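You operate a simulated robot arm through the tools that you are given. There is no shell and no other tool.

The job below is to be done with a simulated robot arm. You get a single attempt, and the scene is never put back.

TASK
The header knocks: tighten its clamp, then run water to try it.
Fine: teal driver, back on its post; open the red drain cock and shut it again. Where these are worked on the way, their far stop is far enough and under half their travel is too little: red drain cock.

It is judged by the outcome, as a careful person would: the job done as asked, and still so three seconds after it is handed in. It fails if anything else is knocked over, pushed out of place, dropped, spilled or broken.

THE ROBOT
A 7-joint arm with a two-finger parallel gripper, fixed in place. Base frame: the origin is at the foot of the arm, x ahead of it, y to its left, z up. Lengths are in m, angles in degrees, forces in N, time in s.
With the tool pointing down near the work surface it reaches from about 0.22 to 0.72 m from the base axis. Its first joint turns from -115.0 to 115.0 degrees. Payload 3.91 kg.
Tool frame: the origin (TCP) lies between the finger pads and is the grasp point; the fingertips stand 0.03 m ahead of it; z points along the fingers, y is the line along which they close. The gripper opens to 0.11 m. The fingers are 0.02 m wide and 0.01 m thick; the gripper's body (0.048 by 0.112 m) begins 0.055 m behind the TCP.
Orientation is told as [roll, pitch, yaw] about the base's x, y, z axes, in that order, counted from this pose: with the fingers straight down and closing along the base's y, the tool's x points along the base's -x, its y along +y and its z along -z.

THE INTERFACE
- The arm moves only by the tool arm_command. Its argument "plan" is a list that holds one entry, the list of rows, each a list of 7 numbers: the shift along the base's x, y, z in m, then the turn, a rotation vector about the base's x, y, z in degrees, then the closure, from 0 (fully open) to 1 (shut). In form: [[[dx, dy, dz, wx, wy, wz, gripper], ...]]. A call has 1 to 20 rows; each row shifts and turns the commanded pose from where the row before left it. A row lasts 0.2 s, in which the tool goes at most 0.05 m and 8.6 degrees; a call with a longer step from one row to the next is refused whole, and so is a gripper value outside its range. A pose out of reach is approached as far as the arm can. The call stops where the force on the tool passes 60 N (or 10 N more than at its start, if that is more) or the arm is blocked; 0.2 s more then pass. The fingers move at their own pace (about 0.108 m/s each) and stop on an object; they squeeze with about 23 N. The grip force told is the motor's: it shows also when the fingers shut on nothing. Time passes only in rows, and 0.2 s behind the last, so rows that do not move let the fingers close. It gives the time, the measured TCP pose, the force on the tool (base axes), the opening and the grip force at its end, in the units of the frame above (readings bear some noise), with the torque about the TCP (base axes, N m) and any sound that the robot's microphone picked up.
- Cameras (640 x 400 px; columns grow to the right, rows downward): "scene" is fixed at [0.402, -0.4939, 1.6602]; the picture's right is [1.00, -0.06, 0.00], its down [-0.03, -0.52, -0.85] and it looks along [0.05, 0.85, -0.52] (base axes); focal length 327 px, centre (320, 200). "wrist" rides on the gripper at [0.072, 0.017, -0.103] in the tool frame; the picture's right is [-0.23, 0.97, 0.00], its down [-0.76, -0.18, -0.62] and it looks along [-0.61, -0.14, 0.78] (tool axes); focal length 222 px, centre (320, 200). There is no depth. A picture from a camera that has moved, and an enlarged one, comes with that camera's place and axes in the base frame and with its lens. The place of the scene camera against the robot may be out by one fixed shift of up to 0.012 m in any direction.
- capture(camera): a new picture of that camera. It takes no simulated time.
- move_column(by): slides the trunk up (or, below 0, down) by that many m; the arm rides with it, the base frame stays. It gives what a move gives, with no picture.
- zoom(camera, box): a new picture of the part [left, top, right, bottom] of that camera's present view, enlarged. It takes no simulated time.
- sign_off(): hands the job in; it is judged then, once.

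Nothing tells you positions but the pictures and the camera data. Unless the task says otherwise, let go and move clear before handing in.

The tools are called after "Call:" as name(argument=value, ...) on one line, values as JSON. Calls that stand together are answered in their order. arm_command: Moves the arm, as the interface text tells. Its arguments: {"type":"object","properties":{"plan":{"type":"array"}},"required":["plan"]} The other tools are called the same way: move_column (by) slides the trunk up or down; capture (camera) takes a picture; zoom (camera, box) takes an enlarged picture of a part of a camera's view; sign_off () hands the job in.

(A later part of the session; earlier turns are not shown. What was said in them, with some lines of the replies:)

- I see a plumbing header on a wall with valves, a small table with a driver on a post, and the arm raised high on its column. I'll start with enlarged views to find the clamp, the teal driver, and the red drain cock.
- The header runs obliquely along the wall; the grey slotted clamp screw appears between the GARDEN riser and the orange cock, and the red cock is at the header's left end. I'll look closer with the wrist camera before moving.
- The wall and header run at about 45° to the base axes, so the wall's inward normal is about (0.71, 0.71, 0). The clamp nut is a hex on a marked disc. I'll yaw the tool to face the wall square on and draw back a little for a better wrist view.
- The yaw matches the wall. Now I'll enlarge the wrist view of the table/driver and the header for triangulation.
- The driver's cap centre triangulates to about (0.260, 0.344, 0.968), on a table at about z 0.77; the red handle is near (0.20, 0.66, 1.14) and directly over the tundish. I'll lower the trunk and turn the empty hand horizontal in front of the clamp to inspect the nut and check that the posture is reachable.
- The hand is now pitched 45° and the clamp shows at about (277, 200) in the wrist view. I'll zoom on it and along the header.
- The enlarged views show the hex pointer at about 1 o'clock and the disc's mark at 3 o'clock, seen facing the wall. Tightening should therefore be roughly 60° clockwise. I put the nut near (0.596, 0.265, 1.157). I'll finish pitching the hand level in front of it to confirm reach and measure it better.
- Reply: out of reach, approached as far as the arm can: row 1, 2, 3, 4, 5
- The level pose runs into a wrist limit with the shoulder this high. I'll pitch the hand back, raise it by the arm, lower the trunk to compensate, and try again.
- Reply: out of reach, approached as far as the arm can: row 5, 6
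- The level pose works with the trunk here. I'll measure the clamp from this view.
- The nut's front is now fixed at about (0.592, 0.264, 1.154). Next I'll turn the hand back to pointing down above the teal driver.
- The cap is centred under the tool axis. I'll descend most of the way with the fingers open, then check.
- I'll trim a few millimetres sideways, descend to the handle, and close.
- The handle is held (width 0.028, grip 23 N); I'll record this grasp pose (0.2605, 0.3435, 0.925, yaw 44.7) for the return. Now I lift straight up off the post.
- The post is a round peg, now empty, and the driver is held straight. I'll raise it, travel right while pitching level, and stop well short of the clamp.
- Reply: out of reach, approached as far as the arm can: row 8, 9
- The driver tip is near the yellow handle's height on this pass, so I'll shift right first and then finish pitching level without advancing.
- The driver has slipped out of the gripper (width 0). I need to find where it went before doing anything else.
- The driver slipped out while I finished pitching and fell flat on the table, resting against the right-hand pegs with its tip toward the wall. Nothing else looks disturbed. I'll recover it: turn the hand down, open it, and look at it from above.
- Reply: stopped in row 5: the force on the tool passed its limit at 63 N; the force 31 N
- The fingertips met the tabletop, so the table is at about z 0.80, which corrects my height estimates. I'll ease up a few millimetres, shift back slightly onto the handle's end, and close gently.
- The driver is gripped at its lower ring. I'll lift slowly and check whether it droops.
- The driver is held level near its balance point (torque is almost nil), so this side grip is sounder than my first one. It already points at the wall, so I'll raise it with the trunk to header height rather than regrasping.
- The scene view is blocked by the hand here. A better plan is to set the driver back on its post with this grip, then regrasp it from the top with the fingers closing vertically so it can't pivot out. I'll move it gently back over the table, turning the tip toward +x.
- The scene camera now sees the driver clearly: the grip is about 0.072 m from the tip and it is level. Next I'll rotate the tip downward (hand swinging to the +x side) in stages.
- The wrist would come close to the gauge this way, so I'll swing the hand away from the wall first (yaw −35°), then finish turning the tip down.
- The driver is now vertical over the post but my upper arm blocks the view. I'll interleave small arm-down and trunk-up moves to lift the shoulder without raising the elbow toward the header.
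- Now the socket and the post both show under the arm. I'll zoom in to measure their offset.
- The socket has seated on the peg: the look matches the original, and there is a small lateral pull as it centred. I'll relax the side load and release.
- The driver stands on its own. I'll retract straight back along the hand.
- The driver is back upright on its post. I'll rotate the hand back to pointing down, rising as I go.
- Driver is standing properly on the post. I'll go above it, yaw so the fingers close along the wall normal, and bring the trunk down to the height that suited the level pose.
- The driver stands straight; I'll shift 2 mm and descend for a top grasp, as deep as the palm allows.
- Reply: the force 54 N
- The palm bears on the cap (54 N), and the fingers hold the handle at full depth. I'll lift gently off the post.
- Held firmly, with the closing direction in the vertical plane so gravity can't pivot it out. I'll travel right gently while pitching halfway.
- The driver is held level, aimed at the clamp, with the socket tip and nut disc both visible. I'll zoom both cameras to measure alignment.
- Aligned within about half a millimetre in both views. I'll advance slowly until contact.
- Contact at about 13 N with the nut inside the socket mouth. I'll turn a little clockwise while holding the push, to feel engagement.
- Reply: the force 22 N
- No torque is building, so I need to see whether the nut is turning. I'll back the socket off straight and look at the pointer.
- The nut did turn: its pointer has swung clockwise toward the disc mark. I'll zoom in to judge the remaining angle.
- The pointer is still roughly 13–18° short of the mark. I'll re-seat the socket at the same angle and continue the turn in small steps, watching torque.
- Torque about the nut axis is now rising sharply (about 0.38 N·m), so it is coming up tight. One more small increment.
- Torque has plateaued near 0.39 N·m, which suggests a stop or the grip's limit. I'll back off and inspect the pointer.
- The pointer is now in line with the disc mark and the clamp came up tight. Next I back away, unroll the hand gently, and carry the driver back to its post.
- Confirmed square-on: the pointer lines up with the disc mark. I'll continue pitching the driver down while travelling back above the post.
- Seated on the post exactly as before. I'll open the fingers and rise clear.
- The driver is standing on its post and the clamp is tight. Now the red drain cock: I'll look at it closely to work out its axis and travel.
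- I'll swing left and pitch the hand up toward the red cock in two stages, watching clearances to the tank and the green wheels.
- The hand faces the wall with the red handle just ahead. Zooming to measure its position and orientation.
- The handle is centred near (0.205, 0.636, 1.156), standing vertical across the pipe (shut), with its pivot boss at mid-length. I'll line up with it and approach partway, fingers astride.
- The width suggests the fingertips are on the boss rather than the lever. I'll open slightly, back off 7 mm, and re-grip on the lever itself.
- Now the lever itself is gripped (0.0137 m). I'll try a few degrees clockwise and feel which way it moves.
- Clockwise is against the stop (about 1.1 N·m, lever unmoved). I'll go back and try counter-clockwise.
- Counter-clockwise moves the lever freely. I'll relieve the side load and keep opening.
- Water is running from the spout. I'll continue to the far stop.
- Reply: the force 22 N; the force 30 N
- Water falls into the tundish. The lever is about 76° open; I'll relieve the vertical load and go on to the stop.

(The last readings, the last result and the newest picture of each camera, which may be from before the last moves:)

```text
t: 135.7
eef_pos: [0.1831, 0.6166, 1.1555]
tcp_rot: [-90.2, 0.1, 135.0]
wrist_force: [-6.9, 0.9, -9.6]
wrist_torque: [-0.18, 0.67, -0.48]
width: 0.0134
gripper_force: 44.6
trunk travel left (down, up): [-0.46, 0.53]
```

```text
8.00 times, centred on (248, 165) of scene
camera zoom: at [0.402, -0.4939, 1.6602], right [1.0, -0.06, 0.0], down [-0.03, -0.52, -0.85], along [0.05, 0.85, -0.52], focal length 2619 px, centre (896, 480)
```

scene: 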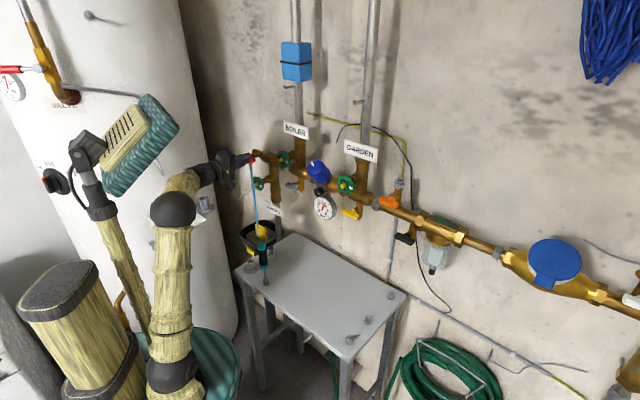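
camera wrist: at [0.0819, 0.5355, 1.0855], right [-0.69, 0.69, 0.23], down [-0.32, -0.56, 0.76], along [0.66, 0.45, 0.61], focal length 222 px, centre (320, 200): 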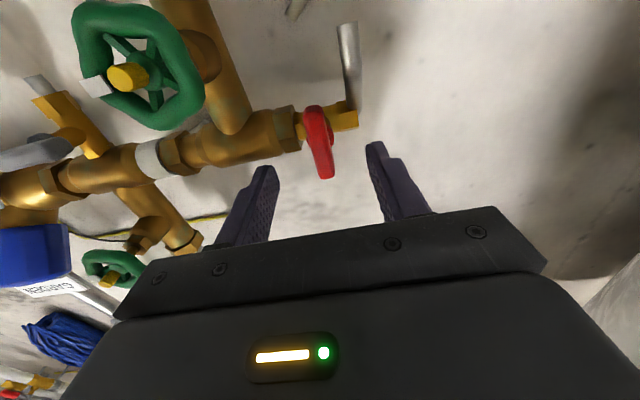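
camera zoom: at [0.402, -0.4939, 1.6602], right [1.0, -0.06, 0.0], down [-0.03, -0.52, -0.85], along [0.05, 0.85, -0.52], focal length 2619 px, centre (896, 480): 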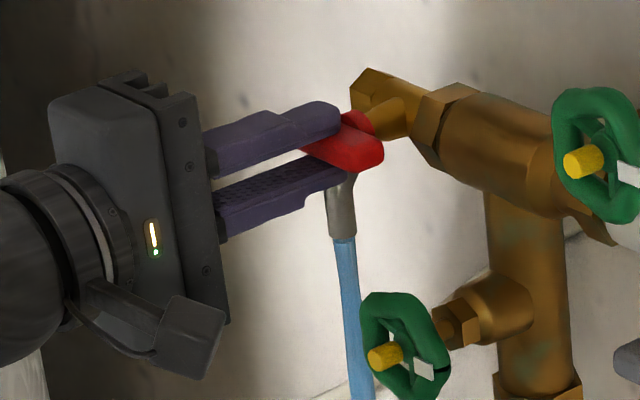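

It's at the far stop (lever turned 90°, torque rising). After letting it run a moment, I'll shut it again.

Call:
arm_command(plan=[[[0, 0, 0, 0, 0, 0, 1], [0, 0, 0, 0, 0, 0, 1], [0, 0, 0, 2.8, 2.8, 0, 1], [0, 0, 0.001, 2.8, 2.8, 0, 1], [0, 0, 0.001, 2.8, 2.8, 0, 1], [0, 0, 0.001, 2.8, 2.8, 0, 1], [0, 0, 0, 2.8, 2.8, 0, 1], [0, 0, 0, 2.8, 2.8, 0, 1], [0, 0, 0, 2.8, 2.8, 0, 1], [0, 0, 0, 2.8, 2.8, 0, 1], [0, 0, 0, 2.8, 2.8, 0, 1], [0, 0, 0, 2.8, 2.8, 0, 1], [0, 0, 0, 0, 0, 0, 1]]])

Call:
arm_command(plan=[[[0.0005, -0.0005, 0, 2.8, 2.8, 0, 1], [0.0005, -0.0005, 0, 2.8, 2.8, 0, 1], [0.0005, -0.0005, 0, 2.8, 2.8, 0, 1], [0, 0, 0, 2.8, 2.8, 0, 1], [0, 0, 0, 2.8, 2.8, 0, 1], [0, 0, 0, 2.8, 2.8, 0, 1], [0, 0, 0, 2.8, 2.8, 0, 1], [0, 0, 0, 2.8, 2.8, 0, 1], [0, 0, 0, 2.8, 2.8, 0, 1], [0, 0, 0, 2.1, 2.1, 0, 1], [0, 0, 0, 0, 0, 0, 1]]])

Call:
zoom(camera="scene", box=[216, 140, 280, 190])

Call:
zoom(camera="wrist", box=[230, 80, 410, 230])

```text
t: 138.4
eef_pos: [0.1835, 0.6172, 1.156]
tcp_rot: [-90.2, -39.5, 134.9]
wrist_force: [-7.8, -10.5, -22.5]
wrist_torque: [-0.39, 0.44, 0.2]
width: 0.0139
gripper_force: 45.1
trunk travel left (down, up): [-0.46, 0.53]
```

```text
t: 140.8
eef_pos: [0.1827, 0.6167, 1.1572]
tcp_rot: [-90.0, -78.1, 134.8]
wrist_force: [-9.7, -3.4, -14.4]
wrist_torque: [-0.57, 0.57, 0.22]
width: 0.0137
gripper_force: 44.9
trunk travel left (down, up): [-0.46, 0.53]
```

```text
8.00 times, centred on (248, 165) of scene
camera zoom: at [0.402, -0.4939, 1.6602], right [1.0, -0.06, 0.0], down [-0.03, -0.52, -0.85], along [0.05, 0.85, -0.52], focal length 2619 px, centre (896, 480)
```

zoom: 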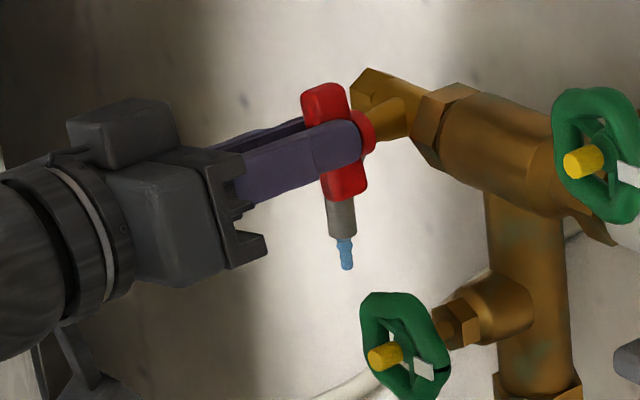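

```text
2.67 times, centred on (320, 155) of wrist
camera zoom: at [0.1101, 0.5441, 1.0825], right [-0.7, 0.71, 0.02], down [-0.43, -0.45, 0.78], along [0.56, 0.54, 0.62], focal length 592 px, centre (320, 320)
```

zoom: 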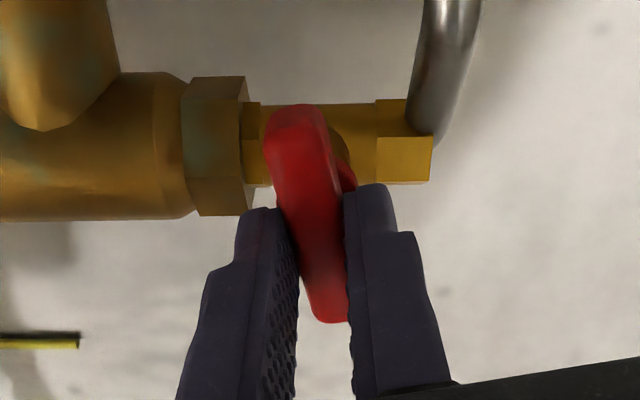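

Nearly shut: the stream has dwindled to a dribble. I'll turn the last 12° to the shut stop.

Call:
arm_command(plan=[[[0, 0, -0.001, 2.1, 2.1, 0, 1], [0, 0, -0.0005, 2.1, 2.1, 0, 1], [0, 0, 0, 2.1, 2.1, 0, 1], [0, 0, 0, 2.1, 2.1, 0, 1], [0, 0, 0, 0, 0, 0, 1]]])

Call:
arm_command(plan=[[[0, 0, 0, 1.4, 1.4, 0, 1], [0, 0, 0, 1.4, 1.4, 0, 1], [0, 0, 0, 0, 0, 0, 1], [0, 0, 0, 0, 0, 0, 1]]])

Call:
zoom(camera="scene", box=[216, 140, 280, 190])

Call:
zoom(camera="wrist", box=[230, 80, 410, 230])

```text
t: 142.1
eef_pos: [0.1843, 0.6159, 1.1567]
tcp_rot: [168.9, -89.9, -124.1]
wrist_force: [-5.5, 1.6, -1.6]
wrist_torque: [0.76, -0.7, 0.37]
width: 0.0136
gripper_force: 44.4
trunk travel left (down, up): [-0.46, 0.53]
```

```text
t: 143.1
eef_pos: [0.1844, 0.6171, 1.1572]
tcp_rot: [89.9, -86.1, -45.0]
wrist_force: [-5.4, 5.4, 4.6]
wrist_torque: [-0.61, -0.66, 0.54]
width: 0.015
gripper_force: 44.9
trunk travel left (down, up): [-0.46, 0.53]
```

```text
8.00 times, centred on (248, 165) of scene
camera zoom: at [0.402, -0.4939, 1.6602], right [1.0, -0.06, 0.0], down [-0.03, -0.52, -0.85], along [0.05, 0.85, -0.52], focal length 2619 px, centre (896, 480)
```

zoom: 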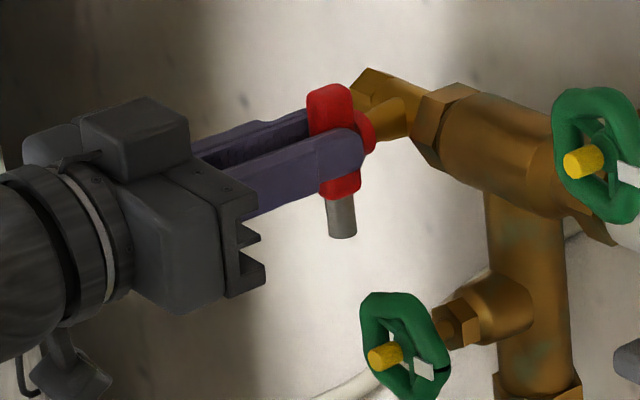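

```text
2.67 times, centred on (320, 155) of wrist
camera zoom: at [0.0961, 0.5582, 1.0855], right [-0.67, 0.68, 0.29], down [-0.28, -0.6, 0.75], along [0.68, 0.42, 0.6], focal length 592 px, centre (320, 320)
```

zoom: 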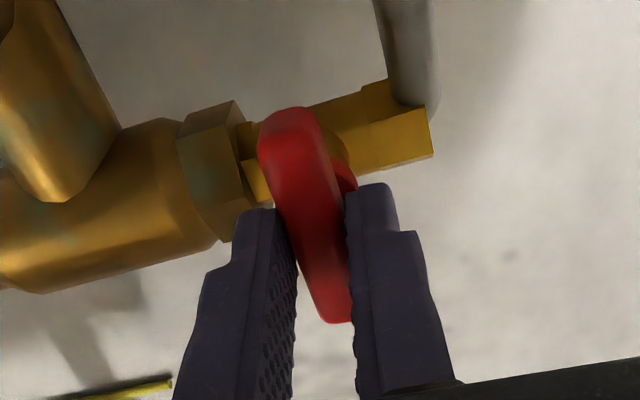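

Shut firmly at its stop, with no flow. I'll ease the twist, open the fingers and back straight out.

Call:
arm_command(plan=[[[0, 0, 0, -2.0, -2.0, 0, 1], [0, 0, 0, 0, 0, 0, 0.8], [0, 0, 0, 0, 0, 0, 0.6], [0, 0, 0, 0, 0, 0, 0.5], [-0.007, -0.007, 0, 0, 0, 0, 0.45], [-0.014, -0.014, 0, 0, 0, 0, 0.45], [-0.014, -0.014, 0, 0, 0, 0, 0.45], [-0.014, -0.014, 0, 0, 0, 0, 0.45], [-0.014, -0.014, 0, 0, 0, 0, 0.45], [-0.014, -0.014, 0, 0, 0, 0, 0.45], [0, 0, 0, 0, 0, 0, 0.45]]])

Call:
zoom(camera="scene", box=[216, 140, 280, 190])

Call:
capture(camera="scene")

Call:
zoom(camera="scene", box=[370, 200, 380, 210])

Call:
zoom(camera="scene", box=[220, 200, 348, 300])

```text
t: 145.4
eef_pos: [0.1071, 0.5398, 1.1565]
tcp_rot: [87.1, -88.9, -42.3]
wrist_force: [0.3, 0.2, 0.2]
wrist_torque: [0.01, -0.01, -0.02]
width: 0.0604
gripper_force: 0.0
trunk travel left (down, up): [-0.46, 0.53]
```

```text
8.00 times, centred on (248, 165) of scene
camera zoom: at [0.402, -0.4939, 1.6602], right [1.0, -0.06, 0.0], down [-0.03, -0.52, -0.85], along [0.05, 0.85, -0.52], focal length 2619 px, centre (896, 480)
```

zoom: 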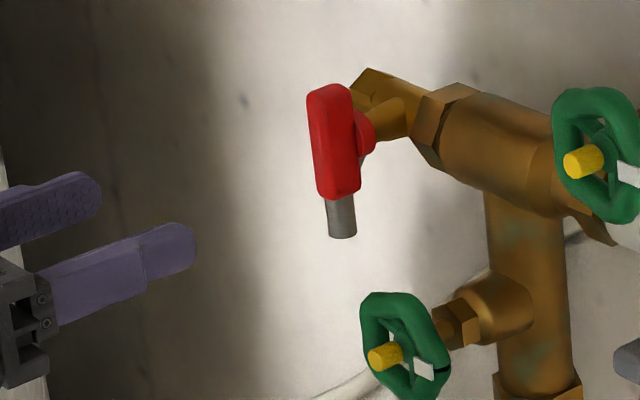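

```text
taken
```

scene: 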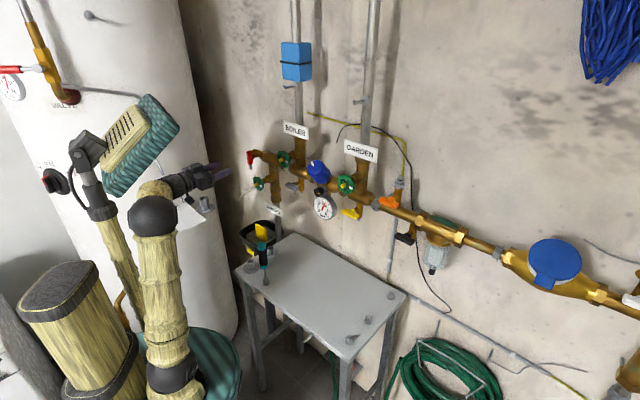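

```text
16.00 times, centred on (375, 205) of scene
camera zoom: at [0.402, -0.4939, 1.6602], right [1.0, -0.06, 0.0], down [-0.03, -0.52, -0.85], along [0.05, 0.85, -0.52], focal length 5239 px, centre (-560, 120)
```

zoom: 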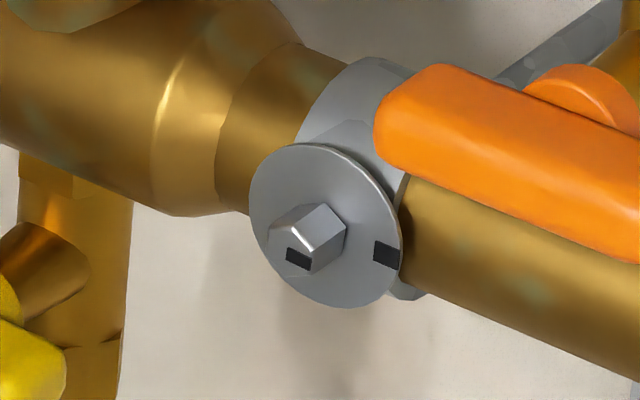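

```text
4.00 times, centred on (284, 250) of scene
camera zoom: at [0.402, -0.4939, 1.6602], right [1.0, -0.06, 0.0], down [-0.03, -0.52, -0.85], along [0.05, 0.85, -0.52], focal length 1310 px, centre (464, 0)
```

zoom: 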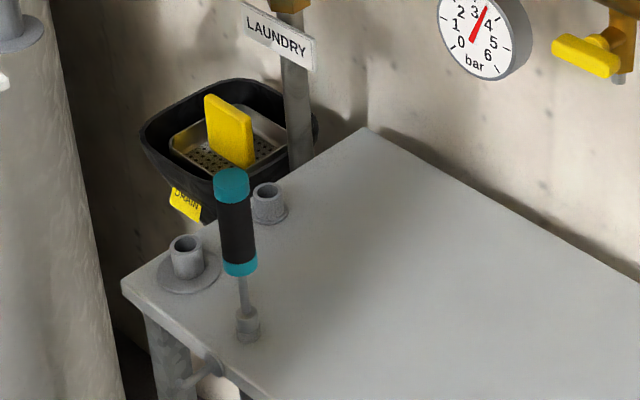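

The clamp's pointer is on its mark, the driver stands on its post, and the red cock is shut with no drip. Everything else looks as it was and the hand is clear, so I'm handing in.

Call:
sign_off()

```text
The job is handed in.
```

The clamp is tight, the water has been run to try it, and everything is shut and put back. One thing went wrong on the way: I dropped the driver once.

- **Clamp:** I turned the nut clockwise with the teal driver, a little over 60°. It then came up hard, and its pointer lines up with the mark on the disc.
- **Driver:** It is back upright on its post.
- **Red drain cock:** I opened it to its far stop, and water ran into the tundish. I then shut it against its closing stop, and no water came from the spout afterwards.
- **Dropped driver:** On my first carry it slipped out of the gripper and fell flat on the table. I picked it up, put it back on its post and gripped it again before doing the clamp. I saw no damage, and nothing else had moved.
- **Table touched:** While picking the driver up, my fingertips pressed on the tabletop (about 63 N) until the arm stopped itself. The table shows no mark or movement.

I didn't hear any knocking or other sound during the trial, but I had no way to check the knock directly.
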